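You operate a simulated robot arm through the tools that you are given. There is no shell and no other tool. Be economical: measure what you need, move in short steps, check, and stop when the job is done.

The job below is to be done with a simulated robot arm. You get a single attempt, and the scene is never put back.

JOB
Stack both fingers on the jig's pin and set its knob to 40.
Fine: copper below, tinned on top, long ends toward the knob; slide the keeper fork over them before you turn the knob.

Only the result counts: the job must be done as asked and must still hold three seconds after the hand-in. Knocking over, shifting, dropping, spilling or breaking anything else fails it.

ROBOT AND FRAMES
A 6-joint arm with a two-finger parallel gripper, fixed in place. Base frame: the origin is at the foot of the arm, x ahead of it, y to its left, z up; the work surface is at about z = 0. Readings come in mm, rad, newtons and seconds.
With the tool pointing down near the work surface it reaches from about 140 to 580 mm from the base axis. Its first joint turns from -1.152 to 1.152 rad. Payload 2.1 kg.
The TCP is the grasp point between the finger pads, 30 mm short of the fingertips. In the tool frame z runs along the fingers and y along their closing line. Largest opening 94 mm; finger width 28, thickness 10; the body of the gripper, 50 by 96 mm, starts 55 mm behind the TCP.
Orientation is told as [roll, pitch, yaw] about the base's x, y, z axes, in that order, counted from this pose: with the fingers straight down and closing along the base's y, the tool's x points along the base's -x, its y along +y and its z along -z.

CONTROLS
- The arm moves only by the tool send_rows. Its arguments are lists of equal length, an entry for each row: "dp": the shift along the tool's x, y, z in units of 25 mm (1.0 is 25 mm), a list of three; "dr": the turn, a rotation vector about the tool's x, y, z in units of 8 degrees (1.0 is 8 degrees), a list of three; "jaw": the opening, from 0 (shut) to 1 (fully open). In form: {"dp": [[tx, ty, tz], ...], "dr": [[wx, wy, wz], ...], "jaw": [jaw, ...]}. A call has 1 to 8 rows; each row shifts and turns the commanded pose from where the row before left it, along the tool's axes as they then stand. A call with a number of a shift or a turn outside -1 to 1 is refused whole. Rows are played at 5 a second. More than 50 mm and 0.15 rad between two rows, or a gripper value outside its range, and nothing of the call is played. A pose out of reach is approached as far as the arm can. The call stops where the force on the tool passes 70 N (or 10 N more than at its start, if that is more) or the arm is blocked; 0.2 s more then pass. Each finger travels about 72 mm/s and halts on what it meets, pressing with about 33 N; the grip force reading is that of the motor and also rises with nothing between the fingers. The clock runs only during rows and for 0.2 s after the last one: add rows that do not move to give the fingers time. The reply holds the time, the measured pose of the TCP, the force on the tool along the base axes, the opening and the grip force, in the units named above and with some noise, and new pictures: "pictures" is both (left out), scene, wrist or none.
- Cameras (640 x 400 px; columns grow to the right, rows downward): "scene" is fixed at [57.9, -348, 487.3]; the picture's right is [0.86, -0.52, 0.00], its down [-0.28, -0.47, -0.84] and it looks along [0.43, 0.72, -0.55] (base axes); focal length 254 px, centre (320, 200). "wrist" rides on the gripper at [76, 14, -103] in the tool frame; the picture's right is [-0.18, 0.98, 0.00], its down [-0.75, -0.14, -0.64] and it looks along [-0.63, -0.12, 0.77] (tool axes); focal length 243 px, centre (320, 200). There is no depth. A picture from a camera that has moved, and an enlarged one, comes with that camera's place and axes in the base frame and with its lens. The place of the scene camera against the robot may be out by one fixed shift of up to 25 mm in any direction.
- inspect(camera, box): a new picture of the part [left, top, right, bottom] of that camera's present view, enlarged. No time passes.
- hand_in(): hands the job in; it is judged then, once.

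Go step by step. Nothing tells you positions but the pictures and the camera data: compare them with the known pose of the tool, close in by small moves and look again before you grip or let go. The budget is 120 turns and 200 pictures, counting those below and the enlarged ones. Unless the task says otherwise, let go and move clear before handing in, and close with one line.

The tools are called after "Request:" as a command line: name --argument value ..., lists and objects as JSON in quotes. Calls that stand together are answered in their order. send_rows: Moves the arm, as the interface text tells. Its arguments: {"type":"object","properties":{"dp":{"type":"array"},"dr":{"type":"array"},"jaw":{"type":"array"},"pictures":{"type":"string","enum":["both","scene","wrist","none"]}},"required":["dp","dr","jaw"]} The other tools are called the same way: inspect (camera, box) takes an enlarged picture of a part of a camera's view; hand_in () hands the job in.

At the start:

```text
clock: 0.0
position: [373.7, 93.1, 352.6]
orientation: [0.0, -0.002, -0.001]
wrist_force: [-0.1, 0.1, 0.3]
finger_gap: 93.7
grip_force: 0.1
```

scene: 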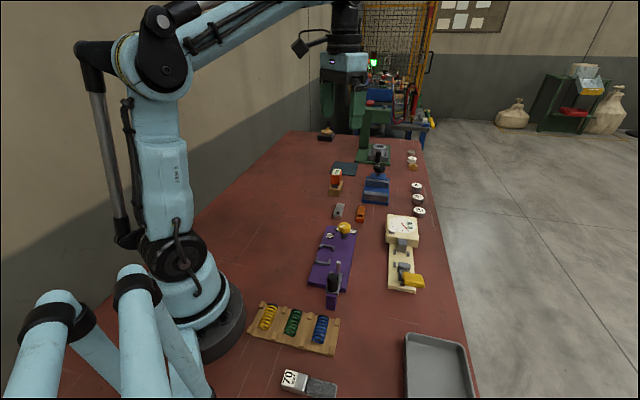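
wrist: 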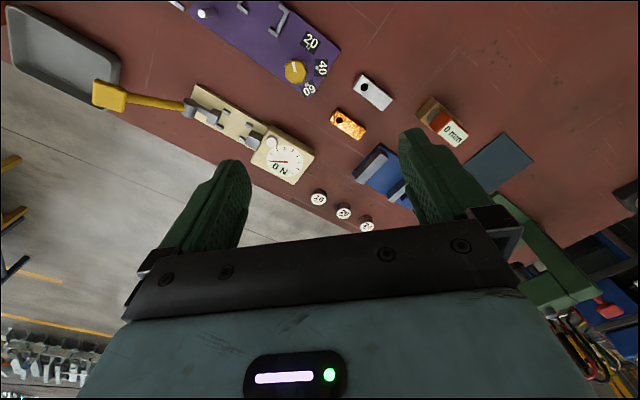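

I see a purple jig with a yellow knob (20/40/60 marks), and two small blocks (tinned grey and copper) near it. I'll take enlarged views first.

Request:
inspect --camera "scene" --box '[290, 190, 390, 310]'

Request:
inspect --camera "wrist" --box '[160, 0, 420, 160]'

```text
3.33 times, centred on (340, 250) of scene
camera zoom: at [57.9, -348.0, 487.3], right [0.86, -0.52, 0.0], down [-0.28, -0.47, -0.84], along [0.43, 0.72, -0.55], focal length 847 px, centre (253, 33)
```

zoom: 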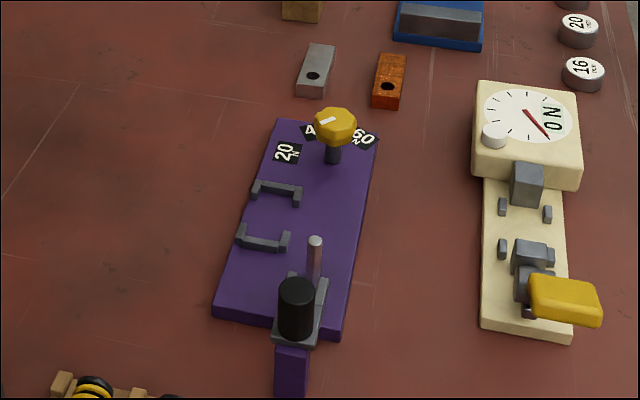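

```text
2.46 times, centred on (290, 80) of wrist
camera zoom: at [297.3, 107.1, 454.6], right [0.18, 0.98, 0.0], down [0.75, -0.14, 0.64], along [0.63, -0.12, -0.77], focal length 597 px, centre (394, 495)
```

zoom: 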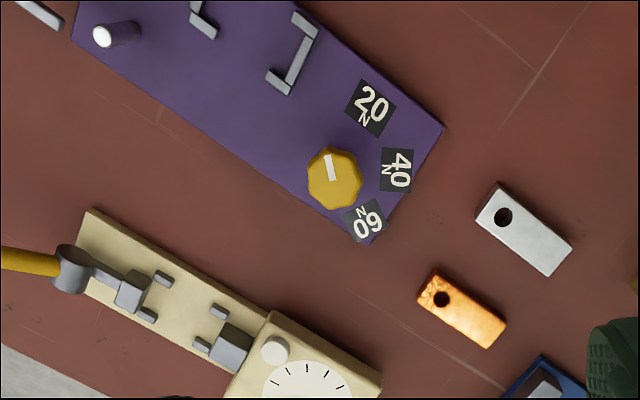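

I'll move back for a closer look at the jig from above.

Request:
send_rows --dp '[[0.83, -0.49, 0.35], [0.83, -0.49, 0.35], [0.83, -0.49, 0.35], [0.83, -0.49, 0.35], [0.83, -0.49, 0.35], [0.83, -0.49, 0.35], [0, 0, 0]]' --dr '[[0, 0, 0], [0, 0, 0], [0, 0, 0], [0, 0, 0], [0, 0, 0], [0, 0, 0], [0, 0, 0]]' --jaw '[1, 1, 1, 1, 1, 1, 1]' --pictures "wrist"

```text
clock: 1.6
position: [248.7, 19.1, 299.2]
orientation: [0.0, -0.001, 0.0]
wrist_force: [0.6, -0.8, 0.2]
finger_gap: 93.9
grip_force: 0.0
camera wrist: at [173.1, 33.6, 401.9], right [0.18, 0.98, 0.0], down [0.75, -0.14, 0.64], along [0.63, -0.12, -0.77], focal length 243 px, centre (320, 200)
```

wrist: 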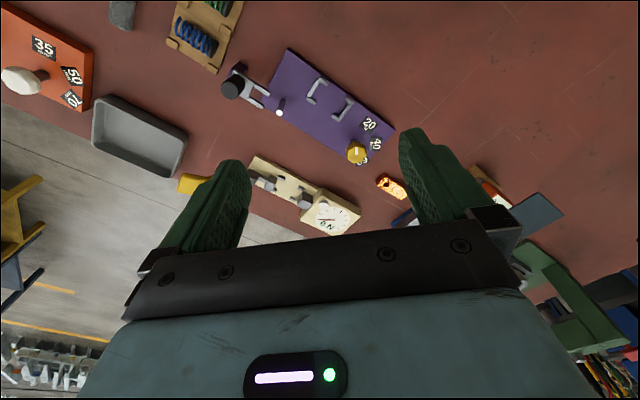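

Request:
inspect --camera "wrist" --box '[210, 40, 410, 200]'

Request:
inspect --camera "scene" --box '[305, 255, 365, 315]'

```text
2.50 times, centred on (310, 120) of wrist
camera zoom: at [173.1, 33.6, 401.9], right [0.18, 0.98, 0.0], down [0.75, -0.14, 0.64], along [0.63, -0.12, -0.77], focal length 606 px, centre (345, 400)
```

zoom: 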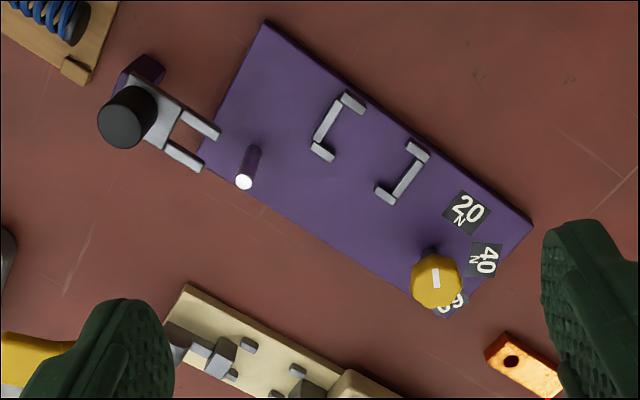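

```text
6.67 times, centred on (335, 285) of scene
camera zoom: at [57.9, -348.0, 487.3], right [0.86, -0.52, 0.0], down [-0.28, -0.47, -0.84], along [0.43, 0.72, -0.55], focal length 1694 px, centre (220, -367)
```

zoom: 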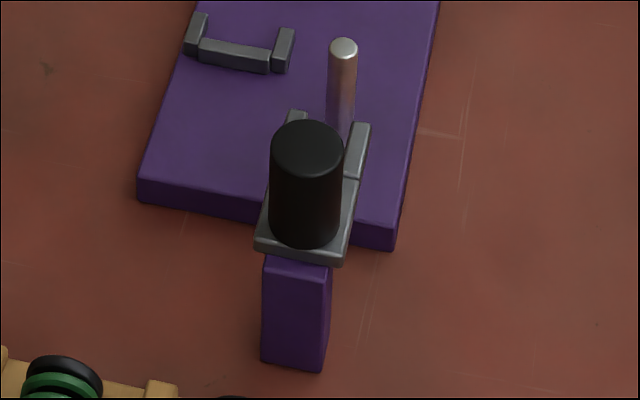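

Request:
send_rows --dp '[[-0.29, 0.93, 0.57], [-0.29, 0.93, 0.57], [-0.29, 0.93, 0.57], [-0.29, 0.93, 0.57], [-0.29, 0.93, 0.57], [-0.29, 0.93, 0.57], [-0.29, 0.93, 0.57], [0, 0, 0]]' --dr '[[0, 0, 0], [0, 0, 0], [0, 0, 0], [0, 0, 0], [0, 0, 0], [0, 0, 0], [0, 0, 0], [0, 0, 0]]' --jaw '[1, 1, 1, 1, 1, 1, 1, 1]' --pictures "wrist"

```text
clock: 3.4
position: [300.7, 180.7, 199.1]
orientation: [0.0, 0.0, -0.001]
wrist_force: [-0.6, 0.3, 0.4]
finger_gap: 93.9
grip_force: 0.1
camera wrist: at [223.7, 196.7, 302.3], right [0.18, 0.98, 0.0], down [0.75, -0.14, 0.64], along [0.63, -0.12, -0.77], focal length 243 px, centre (320, 200)
```

wrist: 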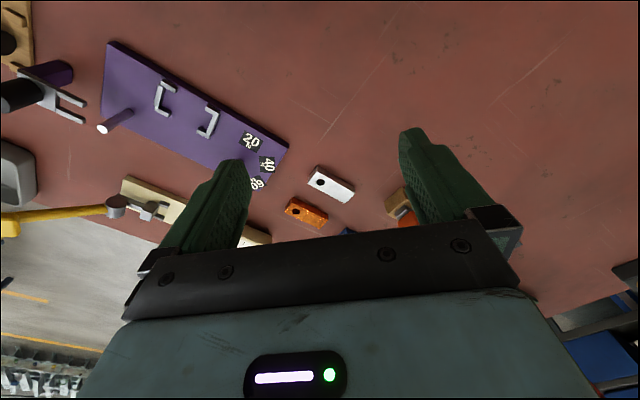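

Request:
inspect --camera "wrist" --box '[260, 150, 380, 240]'

Request:
inspect --camera "wrist" --box '[0, 30, 160, 150]'

Request:
inspect --camera "scene" --box '[325, 195, 375, 230]'

```text
4.44 times, centred on (320, 195) of wrist
camera zoom: at [223.7, 196.7, 302.3], right [0.18, 0.98, 0.0], down [0.75, -0.14, 0.64], along [0.63, -0.12, -0.77], focal length 1078 px, centre (320, 222)
```

zoom: 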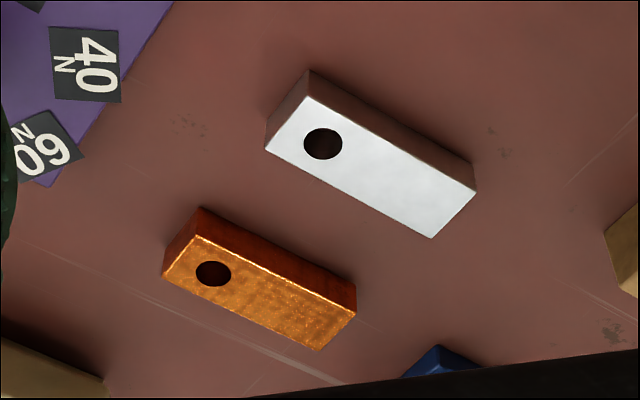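

```text
3.33 times, centred on (80, 90) of wrist
camera zoom: at [223.7, 196.7, 302.3], right [0.18, 0.98, 0.0], down [0.75, -0.14, 0.64], along [0.63, -0.12, -0.77], focal length 809 px, centre (1120, 567)
```

zoom: 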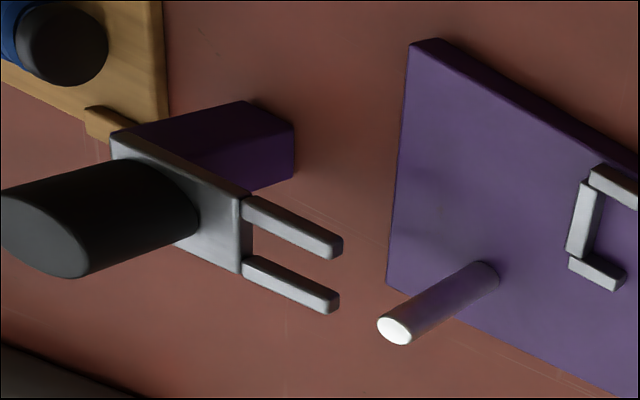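

```text
11.43 times, centred on (350, 212) of scene
camera zoom: at [58.0, -348.0, 487.3], right [0.86, -0.52, 0.0], down [-0.28, -0.47, -0.84], along [0.43, 0.72, -0.55], focal length 2904 px, centre (-23, 57)
```

zoom: 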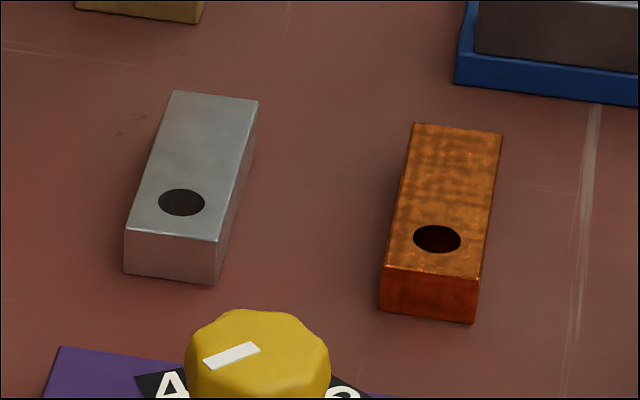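

The fingers are about 68×24×15 mm, lying at 45° parallel to the jig axis, and their long ends already point the right way. I'll turn the tool 45° and go above the copper one.

Request:
send_rows --dp '[[0, 0, 0], [0, 0, 0], [0, 0, 0], [0, 0, 0], [0, 0, 0], [0, 0, 0]]' --dr '[[0, 0, -0.9375], [0, 0, -0.9375], [0, 0, -0.9375], [0, 0, -0.9375], [0, 0, -0.9375], [0, 0, -0.9375]]' --jaw '[0.8, 0.6, 0.5, 0.5, 0.5, 0.5]' --pictures "none"

Request:
send_rows --dp '[[-0.583, -0.995, 0.28], [-0.583, -0.995, 0.28], [-0.583, -0.995, 0.28], [-0.583, -0.995, 0.28], [-0.583, -0.995, 0.28], [-0.583, -0.995, 0.28], [-0.583, -0.995, 0.28], [0, 0, 0]]' --dr '[[0, 0, 0], [0, 0, 0], [0, 0, 0], [0, 0, 0], [0, 0, 0], [0, 0, 0], [0, 0, 0], [0, 0, 0]]' --jaw '[0.5, 0.5, 0.5, 0.5, 0.5, 0.5, 0.5, 0.5]' --pictures "both"

```text
clock: 4.8
position: [300.6, 180.3, 199.3]
orientation: [-0.003, 0.0, 0.787]
wrist_force: [-0.5, 0.8, -0.1]
finger_gap: 47.2
grip_force: 0.2
```

```text
clock: 6.6
position: [494.8, 129.3, 150.6]
orientation: [-0.001, -0.001, 0.785]
wrist_force: [0.8, 0.0, -0.6]
finger_gap: 47.0
grip_force: 0.1
camera wrist: at [430.3, 85.6, 252.7], right [-0.56, 0.83, 0.0], down [0.63, 0.43, 0.64], along [0.53, 0.36, -0.77], focal length 243 px, centre (320, 200)
```

scene: 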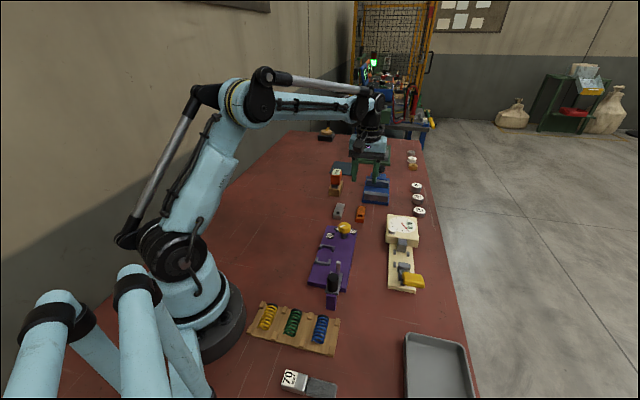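
wrist: 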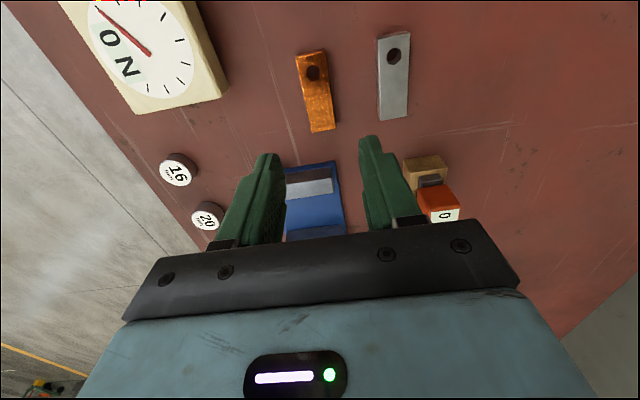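

Request:
send_rows --dp '[[0, 0, 0.9], [0, 0, 0.9], [0, 0, 0.9], [0, 0, 0.9], [0, 0, 0]]' --dr '[[0, 0, 0], [0, 0, 0], [0, 0, 0], [0, 0, 0], [0, 0, 0]]' --jaw '[0.5, 0.5, 0.5, 0.5, 0.5]' --pictures "both"

```text
clock: 7.8
position: [495.5, 130.4, 60.1]
orientation: [-0.002, -0.001, 0.785]
wrist_force: [0.3, 0.1, -0.5]
finger_gap: 47.2
grip_force: 0.0
camera wrist: at [431.4, 86.9, 162.3], right [-0.56, 0.83, 0.0], down [0.63, 0.43, 0.64], along [0.53, 0.36, -0.77], focal length 243 px, centre (320, 200)
```

scene: 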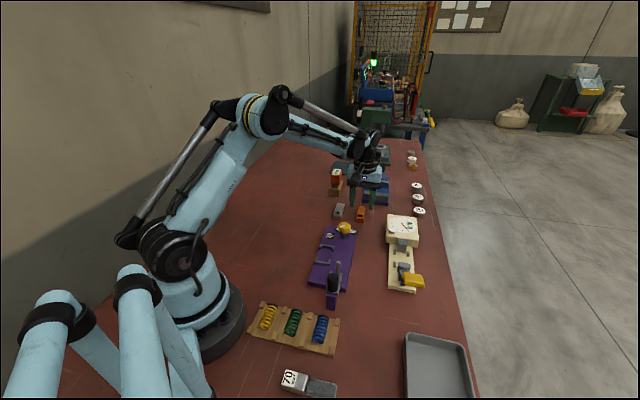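
wrist: 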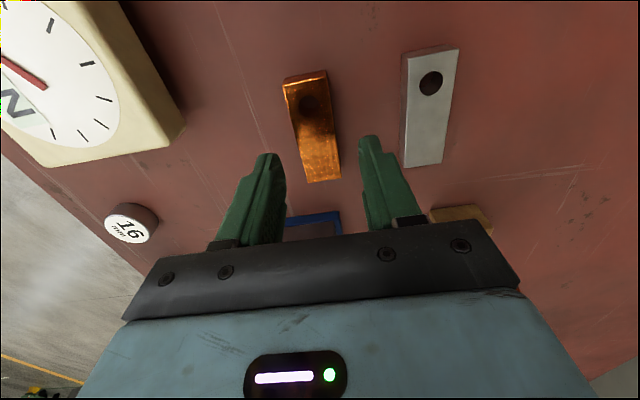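

Request:
send_rows --dp '[[0, 0, 0.52], [0, 0, 0.52], [0, 0, 0], [0, 0, 0], [0, 0, 0], [0, 0, 0]]' --dr '[[0, 0, 0], [0, 0, 0], [0, 0, 0], [0, 0, 0], [0, 0, 0], [0, 0, 0]]' --jaw '[0.5, 0.5, 0.5, 0.2, 0.2, 0.2]' --pictures "wrist"

```text
clock: 9.2
position: [495.9, 129.0, 34.6]
orientation: [-0.002, 0.0, 0.783]
wrist_force: [0.8, -0.1, 0.6]
finger_gap: 25.2
grip_force: 33.0
camera wrist: at [431.3, 85.9, 136.6], right [-0.56, 0.83, 0.0], down [0.63, 0.43, 0.64], along [0.53, 0.36, -0.77], focal length 243 px, centre (320, 200)
```

wrist: 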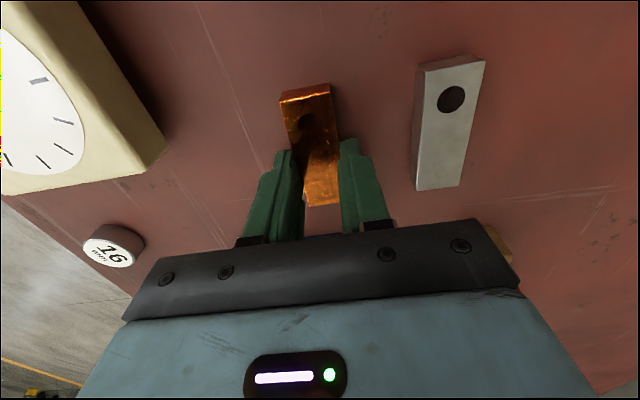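

Request:
send_rows --dp '[[0, 0, -0.8], [0, 0, -0.8], [0, 0, -0.8], [0, 0, -0.8], [0, 0, 0]]' --dr '[[0, 0, 0], [0, 0, 0], [0, 0, 0], [0, 0, 0], [0, 0, 0]]' --jaw '[0.2, 0.2, 0.2, 0.2, 0.2]' --pictures "wrist"

Request:
inspect --camera "wrist" --box '[250, 60, 390, 220]'

```text
clock: 10.4
position: [495.7, 131.0, 115.1]
orientation: [-0.001, 0.0, 0.785]
wrist_force: [0.5, 0.1, 0.3]
finger_gap: 18.9
grip_force: 0.0
camera wrist: at [431.3, 87.6, 218.2], right [-0.56, 0.83, 0.0], down [0.63, 0.43, 0.64], along [0.53, 0.36, -0.77], focal length 243 px, centre (320, 200)
```

wrist: 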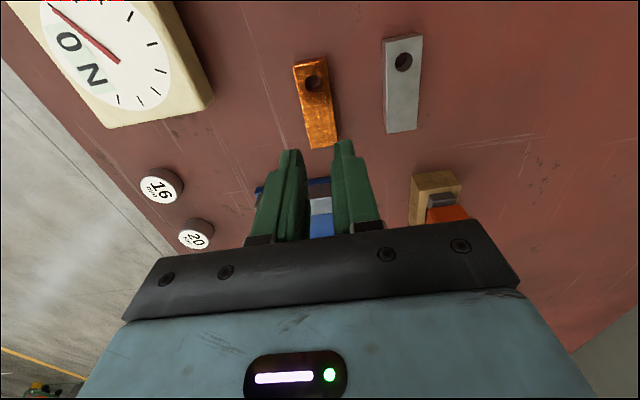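

```text
2.50 times, centred on (320, 140) of wrist
camera zoom: at [431.3, 87.6, 218.2], right [-0.56, 0.83, 0.0], down [0.63, 0.43, 0.64], along [0.53, 0.36, -0.77], focal length 606 px, centre (320, 350)
```

zoom: 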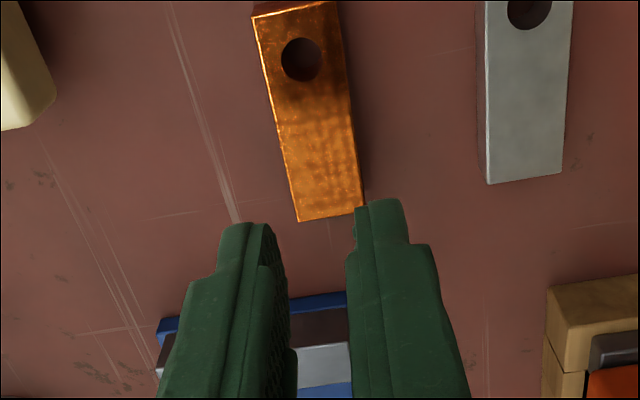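

The copper slipped out and stayed where it was. I'll go lower and close fully before lifting.

Request:
send_rows --dp '[[0, 0, 0.8], [0, 0, 0.8], [0, 0, 0.8], [0, 0, 0.8], [0, 0, 0.12], [0, 0, 0]]' --dr '[[0, 0, 0], [0, 0, 0], [0, 0, 0], [0, 0, 0], [0, 0, 0], [0, 0, 0]]' --jaw '[0.5, 0.5, 0.5, 0.5, 0.5, 0.5]' --pictures "none"

Request:
send_rows --dp '[[0, 0, 0], [0, 0, 0], [0, 0, 0], [0, 0, 0], [0, 0, 0]]' --dr '[[0, 0, 0], [0, 0, 0], [0, 0, 0], [0, 0, 0], [0, 0, 0]]' --jaw '[0.0, 0.0, 0, 0, 0]' --pictures "wrist"

```text
clock: 11.8
position: [494.9, 129.1, 30.8]
orientation: [-0.002, 0.0, 0.786]
wrist_force: [-1.1, 0.7, -0.4]
finger_gap: 47.2
grip_force: 0.1
```

```text
clock: 13.0
position: [496.0, 129.6, 33.1]
orientation: [-0.002, -0.001, 0.786]
wrist_force: [0.9, 0.2, 0.8]
finger_gap: 25.4
grip_force: 33.2
camera wrist: at [430.9, 86.0, 134.5], right [-0.56, 0.83, 0.0], down [0.63, 0.43, 0.64], along [0.53, 0.36, -0.77], focal length 243 px, centre (320, 200)
```

wrist: 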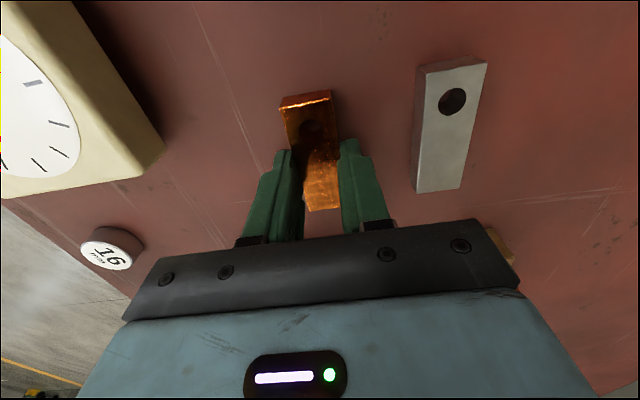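

Request:
send_rows --dp '[[0, 0, -0.1], [0, 0, -0.2], [0, 0, -0.3], [0, 0, 0]]' --dr '[[0, 0, 0], [0, 0, 0], [0, 0, 0], [0, 0, 0]]' --jaw '[0, 0, 0, 0]' --pictures "wrist"

```text
clock: 14.0
position: [496.1, 129.1, 47.1]
orientation: [-0.001, 0.0, 0.787]
wrist_force: [0.1, 0.6, -1.9]
finger_gap: 25.5
grip_force: 32.7
camera wrist: at [431.0, 86.0, 149.5], right [-0.56, 0.83, 0.0], down [0.63, 0.43, 0.64], along [0.53, 0.36, -0.77], focal length 243 px, centre (320, 200)
```

wrist: 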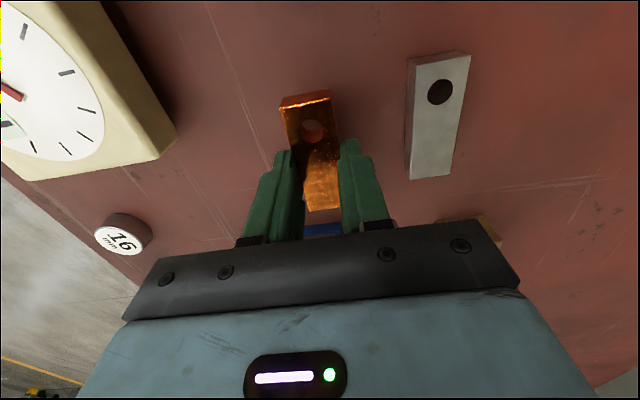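

Request:
send_rows --dp '[[0, 0, -0.4], [0, 0, -0.5], [0, 0, -0.5], [0, 0, -0.5], [0, 0, -0.5], [0, 0, -0.5], [0, 0, -0.3], [0, 0, 0]]' --dr '[[0, 0, 0], [0, 0, 0], [0, 0, 0], [0, 0, 0], [0, 0, 0], [0, 0, 0], [0, 0, 0], [0, 0, 0]]' --jaw '[0, 0, 0, 0, 0, 0, 0, 0]' --pictures "wrist"

Request:
inspect --camera "wrist" --box '[250, 60, 390, 220]'

```text
clock: 15.8
position: [496.7, 129.5, 127.9]
orientation: [-0.002, -0.001, 0.786]
wrist_force: [0.3, -0.5, -1.6]
finger_gap: 25.6
grip_force: 32.8
camera wrist: at [431.4, 86.3, 230.2], right [-0.56, 0.83, 0.0], down [0.63, 0.43, 0.64], along [0.53, 0.36, -0.77], focal length 243 px, centre (320, 200)
```

wrist: 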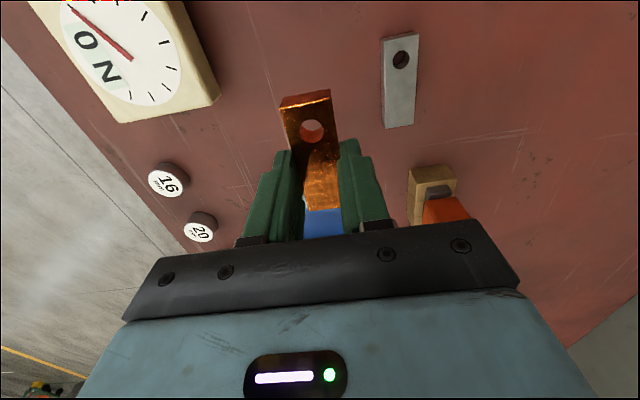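

```text
2.50 times, centred on (320, 140) of wrist
camera zoom: at [431.4, 86.3, 230.2], right [-0.56, 0.83, 0.0], down [0.63, 0.43, 0.64], along [0.53, 0.36, -0.77], focal length 606 px, centre (320, 350)
```

zoom: 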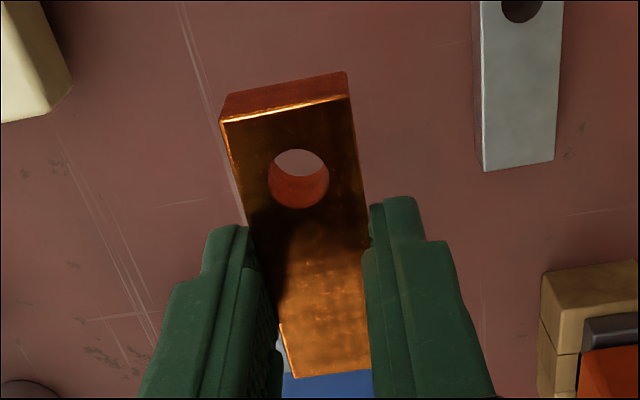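

Request:
send_rows --dp '[[0.5, 0.08, 0.0], [0.9, 0.08, 0.0], [0.9, 0.08, 0.0], [0.9, 0.08, 0.0], [0.9, 0.08, 0.0], [0.9, 0.08, 0.0], [0.9, 0.08, 0.0], [0.9, 0.08, 0]]' --dr '[[0, 0, 0], [0, 0, 0], [0, 0, 0], [0, 0, 0], [0, 0, 0], [0, 0, 0], [0, 0, 0], [0, 0, 0]]' --jaw '[0, 0, 0, 0, 0, 0, 0, 0]' --pictures "none"

Request:
send_rows --dp '[[0.9, 0.08, 0.0], [0.9, 0.08, 0.0], [0.9, 0.08, 0.0], [0.42, 0.08, 0.0], [0, 0, 0], [0, 0, 0]]' --dr '[[0, 0, 0], [0, 0, 0], [0, 0, 0], [0, 0, 0], [0, 0, 0], [0, 0, 0]]' --jaw '[0, 0, 0, 0, 0, 0]' --pictures "wrist"

Request:
inspect --camera "wrist" --box '[250, 60, 390, 220]'

```text
clock: 17.6
position: [361.5, 22.3, 128.6]
orientation: [-0.002, 0.001, 0.785]
wrist_force: [0.6, -0.6, -1.2]
finger_gap: 25.2
grip_force: 33.0
```

```text
clock: 19.0
position: [301.7, -28.8, 127.2]
orientation: [-0.002, 0.0, 0.785]
wrist_force: [-0.4, -0.2, -2.7]
finger_gap: 25.3
grip_force: 32.9
camera wrist: at [238.2, -71.3, 229.8], right [-0.56, 0.83, 0.0], down [0.63, 0.43, 0.64], along [0.53, 0.36, -0.77], focal length 243 px, centre (320, 200)
```

wrist: 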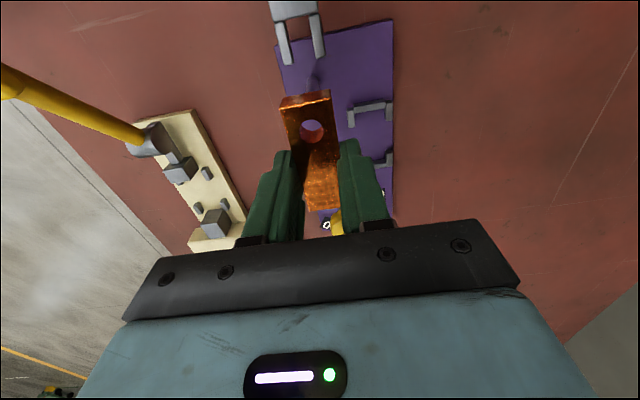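

```text
2.50 times, centred on (320, 140) of wrist
camera zoom: at [238.2, -71.3, 229.8], right [-0.56, 0.83, 0.0], down [0.63, 0.43, 0.64], along [0.53, 0.36, -0.77], focal length 606 px, centre (320, 350)
```

zoom: 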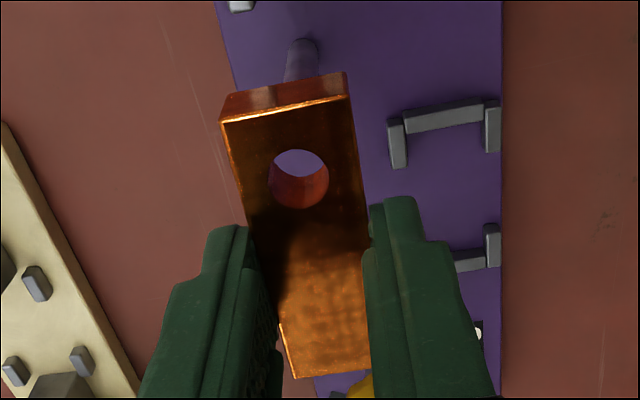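

Request:
send_rows --dp '[[0.03, -0.03, 0.4], [0, 0, 0.4], [0, 0, 0.36], [0, 0, 0], [0, 0, 0]]' --dr '[[0, 0, 0], [0, 0, 0], [0, 0, 0], [0, 0, 0], [0, 0, 0]]' --jaw '[0, 0, 0, 0, 0]' --pictures "wrist"

Request:
inspect --camera "wrist" --box '[280, 80, 350, 150]'

Request:
inspect --camera "scene" --box '[300, 220, 370, 310]'

```text
clock: 20.2
position: [303.2, -28.5, 97.0]
orientation: [-0.001, -0.001, 0.784]
wrist_force: [-0.2, 0.3, -1.8]
finger_gap: 25.5
grip_force: 33.2
camera wrist: at [238.8, -72.3, 200.2], right [-0.56, 0.83, 0.0], down [0.63, 0.43, 0.64], along [0.53, 0.36, -0.77], focal length 243 px, centre (320, 200)
```

wrist: 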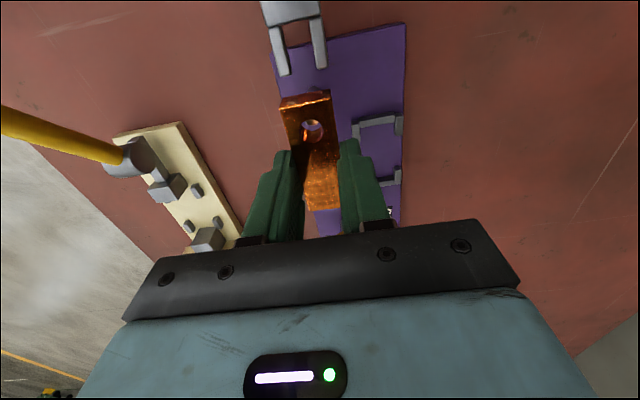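

```text
5.71 times, centred on (315, 115) of wrist
camera zoom: at [238.8, -72.3, 200.2], right [-0.56, 0.83, 0.0], down [0.63, 0.43, 0.64], along [0.53, 0.36, -0.77], focal length 1386 px, centre (349, 686)
```

zoom: 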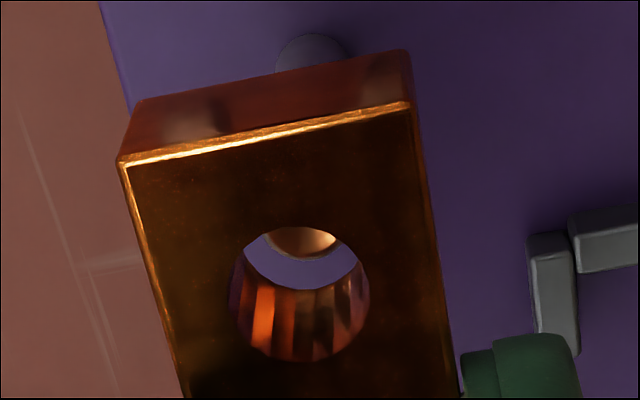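

```text
4.44 times, centred on (335, 265) of scene
camera zoom: at [57.9, -348.0, 487.3], right [0.86, -0.52, 0.0], down [-0.28, -0.47, -0.84], along [0.43, 0.72, -0.55], focal length 1130 px, centre (253, -89)
```

zoom: 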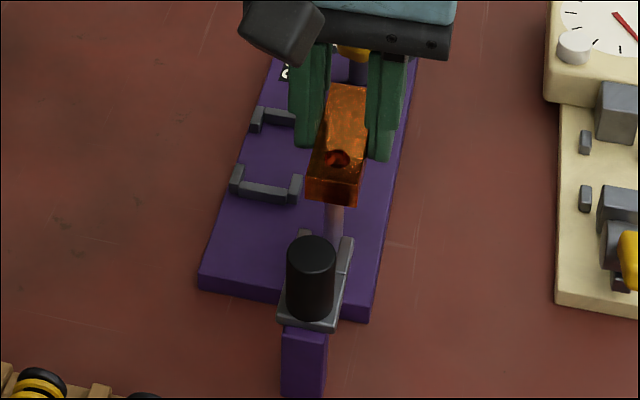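

Request:
send_rows --dp '[[0, -0.025, 0.2], [0, 0, 0.2], [0, 0, 0.3], [0, 0, 0.3], [0, 0, 0.3], [0, 0, 0]]' --dr '[[0, 0, 0], [0, 0, 0], [0, 0, 0], [0, 0, 0], [0, 0, 0], [0, 0, 0]]' --jaw '[0, 0, 0, 0, 0, 0]' --pictures "wrist"

Request:
inspect --camera "wrist" --box '[280, 80, 350, 150]'

```text
clock: 21.6
position: [304.9, -30.7, 64.1]
orientation: [-0.001, -0.001, 0.786]
wrist_force: [-0.1, -0.4, -2.8]
finger_gap: 25.5
grip_force: 33.2
camera wrist: at [239.2, -73.4, 167.7], right [-0.56, 0.83, 0.0], down [0.63, 0.43, 0.64], along [0.53, 0.36, -0.77], focal length 243 px, centre (320, 200)
```

wrist: 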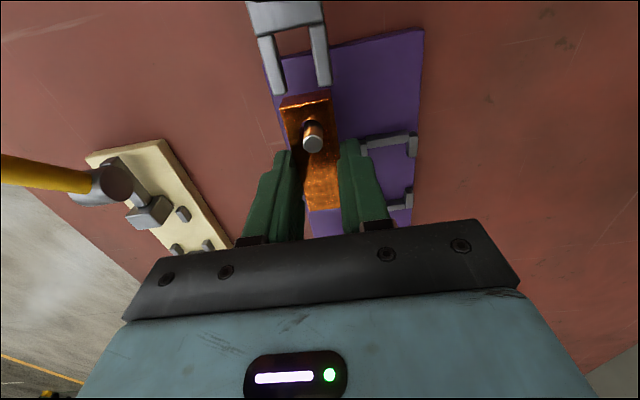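

```text
5.71 times, centred on (315, 115) of wrist
camera zoom: at [239.2, -73.4, 167.7], right [-0.56, 0.83, 0.0], down [0.63, 0.43, 0.64], along [0.53, 0.36, -0.77], focal length 1386 px, centre (349, 686)
```

zoom: 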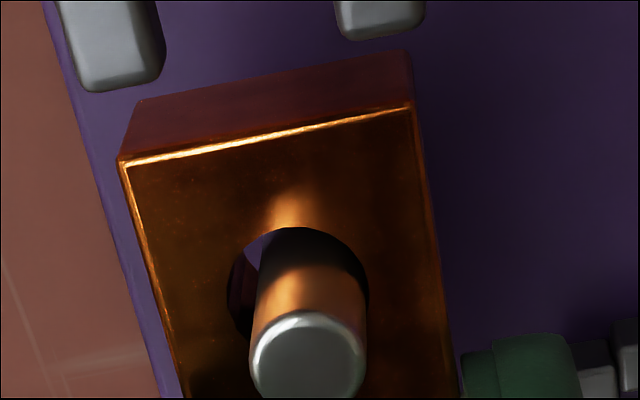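

Request:
send_rows --dp '[[0, 0, 0.3], [0, 0, 0.3], [0, 0, 0.1], [0, 0, 0]]' --dr '[[0, 0, 0], [0, 0, 0], [0, 0, 0], [0, 0, 0]]' --jaw '[0, 0, 0, 0]' --pictures "scene"

Request:
inspect --camera "scene" --box '[300, 220, 370, 310]'

```text
clock: 22.6
position: [302.6, -28.6, 47.5]
orientation: [-0.002, 0.001, 0.785]
wrist_force: [0.3, 0.0, -3.1]
finger_gap: 25.4
grip_force: 32.9
```

scene: 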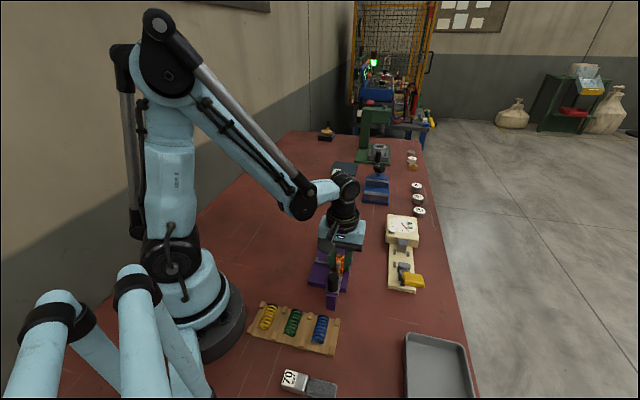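

```text
4.44 times, centred on (335, 265) of scene
camera zoom: at [57.9, -348.0, 487.3], right [0.86, -0.52, 0.0], down [-0.28, -0.47, -0.84], along [0.43, 0.72, -0.55], focal length 1130 px, centre (253, -89)
```

zoom: 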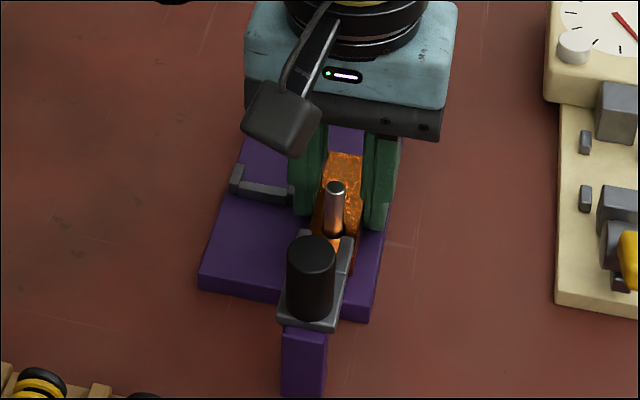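

Request:
send_rows --dp '[[0, 0, 0.05], [0, 0, 0.05], [0, 0, 0]]' --dr '[[0, 0, 0], [0, 0, 0], [0, 0, 0]]' --jaw '[0, 0, 0]' --pictures "none"

```text
clock: 23.4
position: [303.9, -29.3, 44.5]
orientation: [-0.001, -0.001, 0.783]
wrist_force: [0.7, 2.8, 22.7]
finger_gap: 25.8
grip_force: 32.6
```

Request:
send_rows --dp '[[0, 0, -0.02], [0, 0, 0], [0, 0, 0]]' --dr '[[0, 0, 0], [0, 0, 0], [0, 0, 0]]' --jaw '[0, 0.34, 0.34]' --pictures "wrist"

```text
clock: 24.2
position: [303.3, -29.2, 46.5]
orientation: [-0.003, 0.0, 0.783]
wrist_force: [3.2, -4.7, -5.0]
finger_gap: 29.4
grip_force: 0.1
camera wrist: at [238.7, -73.6, 148.6], right [-0.56, 0.83, 0.0], down [0.63, 0.43, 0.64], along [0.53, 0.36, -0.77], focal length 243 px, centre (320, 200)
```

wrist: 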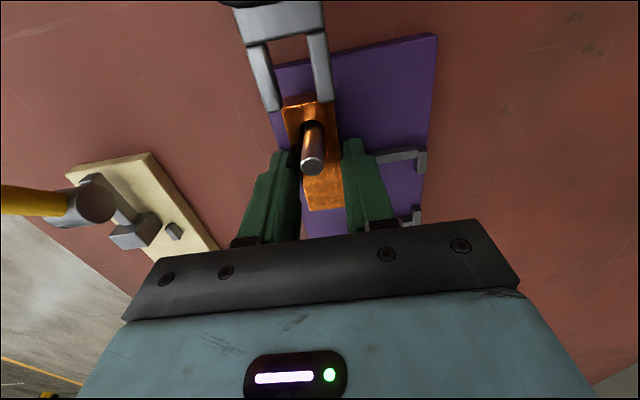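

One finger touches the bracket, so I'll narrow the opening a bit and rise slowly.

Request:
send_rows --dp '[[0, 0, 0], [0, 0, 0]]' --dr '[[0, 0, 0], [0, 0, 0]]' --jaw '[0.295, 0.295]' --pictures "none"

Request:
inspect --camera "wrist" --box '[250, 80, 440, 230]'

```text
clock: 24.8
position: [302.6, -30.3, 45.2]
orientation: [-0.001, -0.001, 0.786]
wrist_force: [-0.3, 0.3, -0.2]
finger_gap: 27.7
grip_force: 0.0
```

```text
2.67 times, centred on (345, 155) of wrist
camera zoom: at [238.7, -73.3, 148.6], right [-0.56, 0.83, 0.0], down [0.63, 0.43, 0.64], along [0.53, 0.36, -0.77], focal length 647 px, centre (253, 320)
```

zoom: 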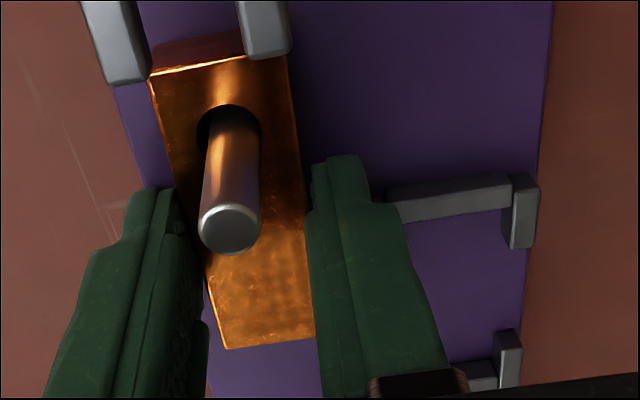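

Request:
send_rows --dp '[[0, 0, -0.2], [0, 0, -0.3], [0, 0, -0.4], [0, 0, -0.6], [0, 0, -0.8], [0, 0, -0.8], [0, 0, -0.4], [0, 0, 0]]' --dr '[[0, 0, 0], [0, 0, 0], [0, 0, 0], [0, 0, 0], [0, 0, 0], [0, 0, 0], [0, 0, 0], [0, 0, 0]]' --jaw '[0.295, 0.295, 0.295, 0.295, 0.295, 0.295, 0.295, 0.295]' --pictures "wrist"

Request:
inspect --camera "wrist" --box '[250, 0, 430, 140]'

```text
clock: 26.6
position: [302.9, -29.9, 132.8]
orientation: [-0.001, 0.001, 0.786]
wrist_force: [0.0, 0.0, 0.1]
finger_gap: 27.5
grip_force: 0.1
camera wrist: at [238.2, -72.3, 235.5], right [-0.56, 0.83, 0.0], down [0.63, 0.43, 0.64], along [0.53, 0.36, -0.77], focal length 243 px, centre (320, 200)
```

wrist: 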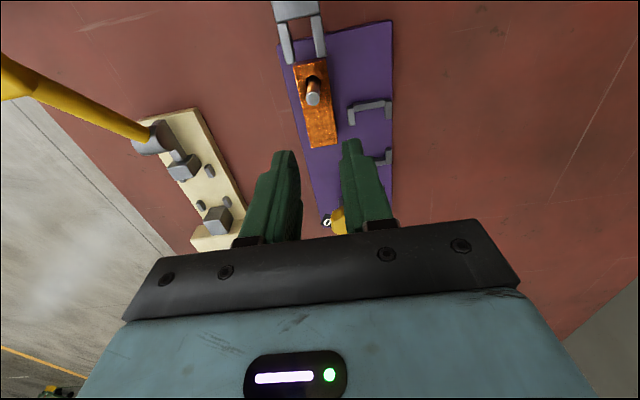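

```text
2.86 times, centred on (340, 70) of wrist
camera zoom: at [238.2, -72.3, 235.5], right [-0.56, 0.83, 0.0], down [0.63, 0.43, 0.64], along [0.53, 0.36, -0.77], focal length 693 px, centre (263, 571)
```

zoom: 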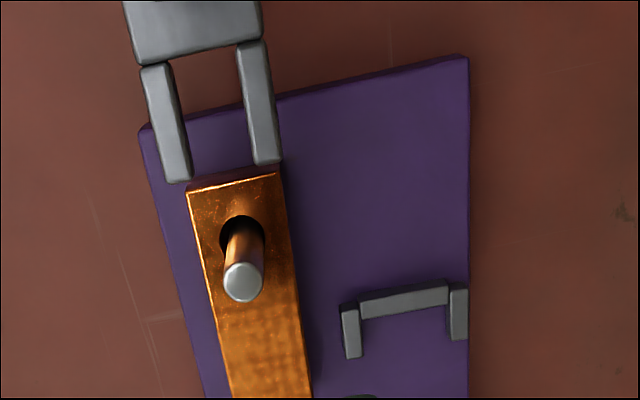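

Request:
send_rows --dp '[[-0.986, 0.185, 0], [-0.986, 0.185, 0], [-0.986, 0.185, 0], [-0.986, 0.185, 0], [-0.986, 0.185, 0]]' --dr '[[0, 0, 0], [0, 0, 0], [0, 0, 0], [0, 0, 0], [0, 0, 0]]' --jaw '[0.3, 0.5, 0.5, 0.5, 0.5]' --pictures "none"

Request:
send_rows --dp '[[-0.986, 0.185, 0], [-0.986, 0.185, 0], [-0.986, 0.185, 0], [-0.986, 0.185, 0], [-0.986, 0.185, 0], [0, 0, 0.8], [0, 0, 0.8], [0, 0, 0]]' --dr '[[0, 0, 0], [0, 0, 0], [0, 0, 0], [0, 0, 0], [0, 0, 0], [0, 0, 0], [0, 0, 0], [0, 0, 0]]' --jaw '[0.5, 0.5, 0.5, 0.5, 0.5, 0.5, 0.5, 0.5]' --pictures "wrist"

Request:
inspect --camera "wrist" --box '[250, 60, 390, 220]'

```text
clock: 27.8
position: [373.7, 73.9, 133.8]
orientation: [-0.002, 0.0, 0.785]
wrist_force: [-0.6, 0.0, -0.4]
finger_gap: 46.9
grip_force: 0.1
```

```text
clock: 29.6
position: [446.0, 177.9, 93.1]
orientation: [-0.002, 0.0, 0.785]
wrist_force: [-1.0, -0.1, -0.4]
finger_gap: 47.3
grip_force: 0.0
camera wrist: at [381.4, 134.2, 196.0], right [-0.56, 0.83, 0.0], down [0.63, 0.43, 0.64], along [0.53, 0.36, -0.77], focal length 243 px, centre (320, 200)
```

wrist: 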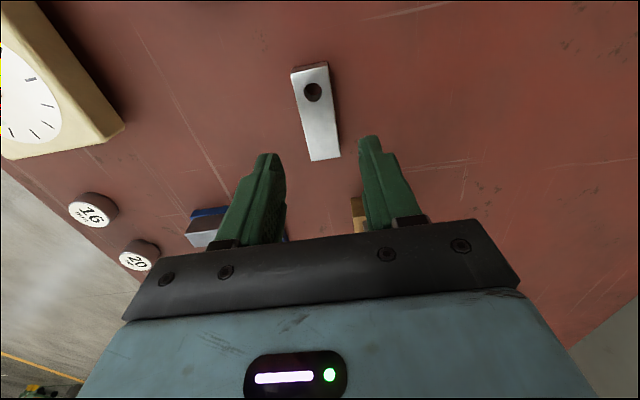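

```text
2.50 times, centred on (320, 140) of wrist
camera zoom: at [381.4, 134.2, 196.0], right [-0.56, 0.83, 0.0], down [0.63, 0.43, 0.64], along [0.53, 0.36, -0.77], focal length 606 px, centre (320, 350)
```

zoom: 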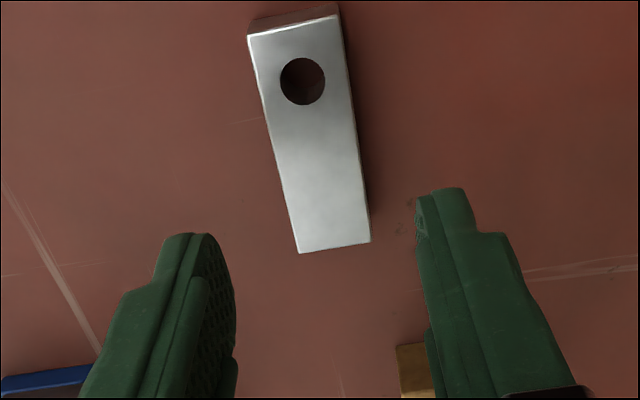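

Request:
send_rows --dp '[[0.06, 0, 0.6], [0, 0, 0.6], [0, 0, 0.6], [0, 0, 0.6], [0, 0, 0], [0, 0, 0]]' --dr '[[0, 0, 0], [0, 0, 0], [0, 0, 0], [0, 0, 0], [0, 0, 0], [0, 0, 0]]' --jaw '[0.5, 0.5, 0.5, 0.5, 0.5, 0.5]' --pictures "wrist"

```text
clock: 31.0
position: [443.9, 176.8, 32.9]
orientation: [0.0, 0.0, 0.785]
wrist_force: [0.3, 0.4, 0.2]
finger_gap: 47.0
grip_force: 0.1
camera wrist: at [379.5, 132.8, 136.4], right [-0.56, 0.83, 0.0], down [0.63, 0.43, 0.64], along [0.53, 0.36, -0.77], focal length 243 px, centre (320, 200)
```

wrist: 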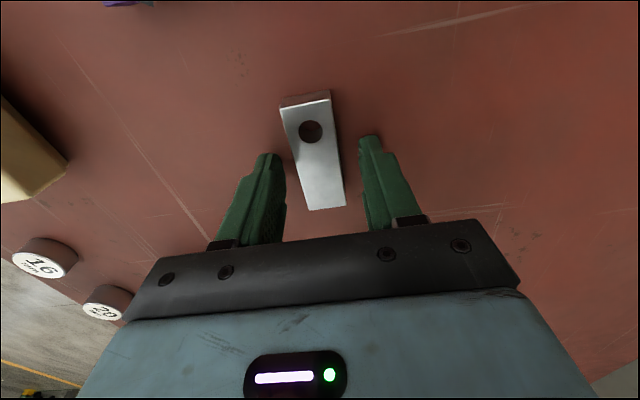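

Request:
send_rows --dp '[[0, 0, 0.02], [0, 0, 0], [0, 0, 0], [0, 0, 0], [0, 0, 0], [0, 0, 0]]' --dr '[[0, 0, 0], [0, 0, 0], [0, 0, 0], [0, 0, 0], [0, 0, 0], [0, 0, 0]]' --jaw '[0.0, 0.0, 0, 0, 0, 0]' --pictures "none"

Request:
send_rows --dp '[[0, 0, -0.1], [0, 0, -0.2], [0, 0, -0.4], [0, 0, -0.6], [0, 0, -0.6], [0, 0, -0.7], [0, 0, -0.6], [0, 0, -0.6]]' --dr '[[0, 0, 0], [0, 0, 0], [0, 0, 0], [0, 0, 0], [0, 0, 0], [0, 0, 0], [0, 0, 0], [0, 0, 0]]' --jaw '[0, 0, 0, 0, 0, 0, 0, 0]' --pictures "wrist"

Request:
inspect --camera "wrist" --box '[250, 60, 390, 220]'

```text
clock: 32.4
position: [444.1, 175.6, 34.3]
orientation: [-0.001, -0.002, 0.785]
wrist_force: [-2.5, 2.6, 13.9]
finger_gap: 25.6
grip_force: 33.2
```

```text
clock: 34.2
position: [444.1, 176.2, 126.6]
orientation: [-0.001, 0.002, 0.786]
wrist_force: [-0.2, -0.1, -1.6]
finger_gap: 25.3
grip_force: 33.0
camera wrist: at [379.3, 132.5, 230.4], right [-0.56, 0.83, 0.0], down [0.63, 0.43, 0.64], along [0.53, 0.36, -0.77], focal length 243 px, centre (320, 200)
```

wrist: 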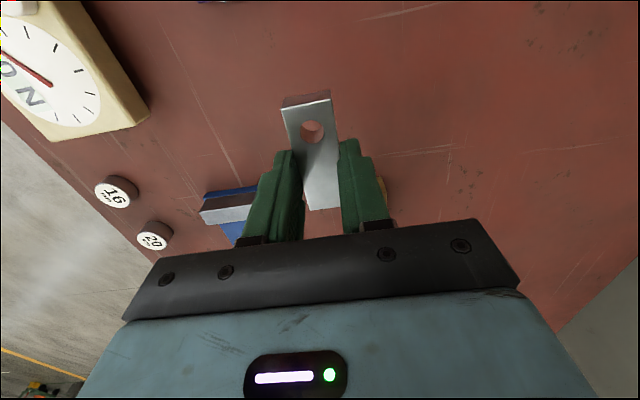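

```text
2.50 times, centred on (320, 140) of wrist
camera zoom: at [379.3, 132.5, 230.4], right [-0.56, 0.83, 0.0], down [0.63, 0.43, 0.64], along [0.53, 0.36, -0.77], focal length 606 px, centre (320, 350)
```

zoom: 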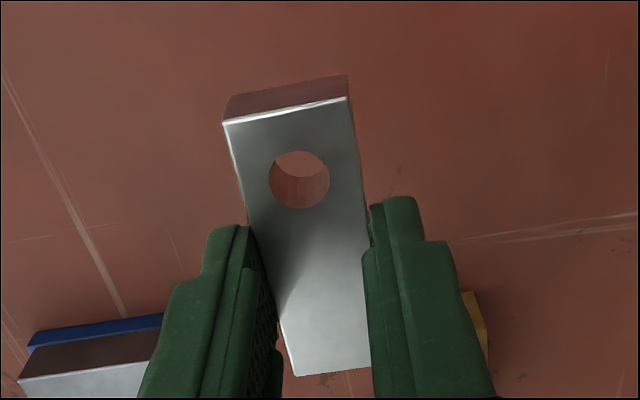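

Request:
send_rows --dp '[[0.6, -0.1, 0], [0.9, -0.175, 0], [0.9, -0.175, 0], [0.9, -0.175, 0], [0.9, -0.175, 0], [0.9, -0.175, 0], [0.9, -0.175, 0], [0.9, -0.175, 0]]' --dr '[[0, 0, 0], [0, 0, 0], [0, 0, 0], [0, 0, 0], [0, 0, 0], [0, 0, 0], [0, 0, 0], [0, 0, 0]]' --jaw '[0, 0, 0, 0, 0, 0, 0, 0]' --pictures "none"

Request:
send_rows --dp '[[0.9, -0.175, 0], [0.9, -0.175, 0], [0.7, -0.1, 0], [0.4, -0.075, 0.4], [0, 0, 0.5], [0, 0, 0.3], [0, 0, 0]]' --dr '[[0, 0, 0], [0, 0, 0], [0, 0, 0], [0, 0, 0], [0, 0, 0], [0, 0, 0], [0, 0, 0]]' --jaw '[0, 0, 0, 0, 0, 0, 0]' --pictures "wrist"

Request:
inspect --camera "wrist" --box '[280, 80, 350, 150]'

```text
clock: 36.0
position: [345.1, 29.5, 128.6]
orientation: [-0.001, 0.0, 0.785]
wrist_force: [-0.3, 0.2, -2.2]
finger_gap: 25.5
grip_force: 32.8
```

```text
clock: 37.6
position: [304.7, -29.9, 98.1]
orientation: [-0.002, -0.001, 0.788]
wrist_force: [1.7, -0.3, -2.2]
finger_gap: 25.3
grip_force: 33.2
camera wrist: at [240.1, -72.7, 200.9], right [-0.56, 0.83, 0.0], down [0.63, 0.43, 0.64], along [0.53, 0.36, -0.77], focal length 243 px, centre (320, 200)
```

wrist: 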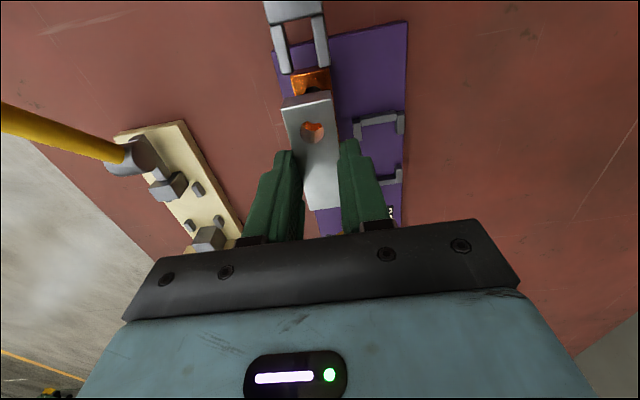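

```text
5.71 times, centred on (315, 115) of wrist
camera zoom: at [240.1, -72.7, 200.9], right [-0.56, 0.83, 0.0], down [0.63, 0.43, 0.64], along [0.53, 0.36, -0.77], focal length 1386 px, centre (349, 686)
```

zoom: 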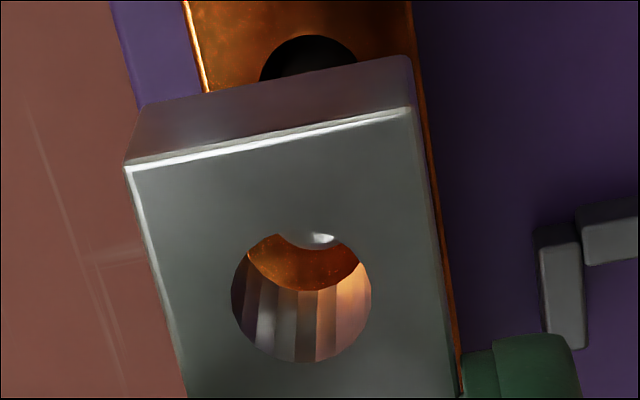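

Request:
send_rows --dp '[[0, 0, 0.2], [0, 0, 0.2], [0, 0, 0.3], [0, 0, 0.3], [0, 0, 0.2], [0, 0, 0]]' --dr '[[0, 0, 0], [0, 0, 0], [0, 0, 0], [0, 0, 0], [0, 0, 0], [0, 0, 0]]' --jaw '[0, 0, 0, 0, 0, 0]' --pictures "wrist"

Request:
inspect --camera "wrist" --box '[280, 80, 350, 150]'

```text
clock: 39.0
position: [305.7, -29.7, 68.1]
orientation: [-0.002, 0.0, 0.785]
wrist_force: [-0.2, 0.5, -2.5]
finger_gap: 25.4
grip_force: 33.6
camera wrist: at [240.5, -73.2, 170.4], right [-0.56, 0.83, 0.0], down [0.63, 0.43, 0.64], along [0.53, 0.36, -0.77], focal length 243 px, centre (320, 200)
```

wrist: 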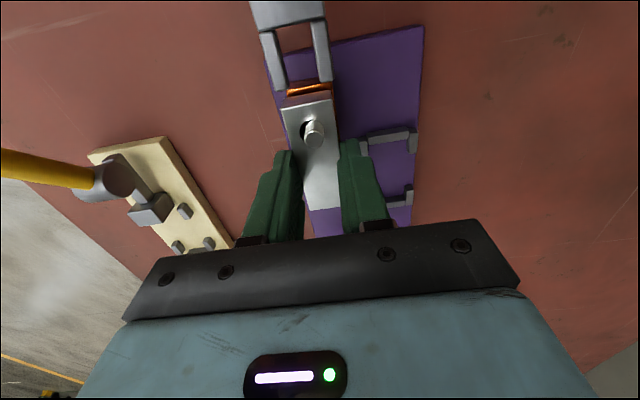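

```text
5.71 times, centred on (315, 115) of wrist
camera zoom: at [240.5, -73.2, 170.4], right [-0.56, 0.83, 0.0], down [0.63, 0.43, 0.64], along [0.53, 0.36, -0.77], focal length 1386 px, centre (349, 686)
```

zoom: 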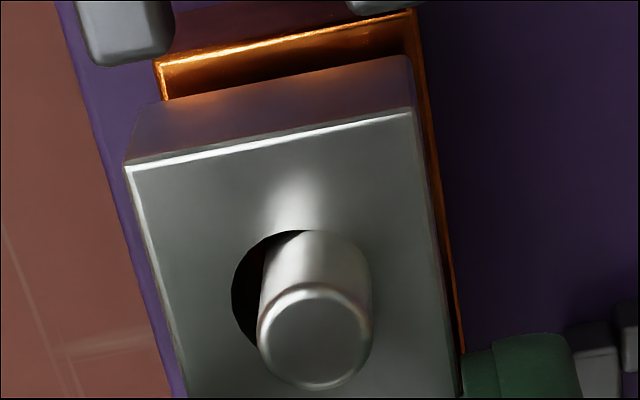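

Request:
send_rows --dp '[[0.02, 0.02, 0.1], [0, 0, 0.1], [0, 0, 0.05], [0, 0, 0.03], [0, 0, 0]]' --dr '[[0, 0, 0], [0, 0, 0], [0, 0, 0], [0, 0, 0], [0, 0, 0]]' --jaw '[0, 0, 0, 0, 0]' --pictures "none"

```text
clock: 40.2
position: [303.6, -29.6, 60.3]
orientation: [-0.001, -0.002, 0.785]
wrist_force: [0.6, 2.8, 23.3]
finger_gap: 25.6
grip_force: 32.5
```

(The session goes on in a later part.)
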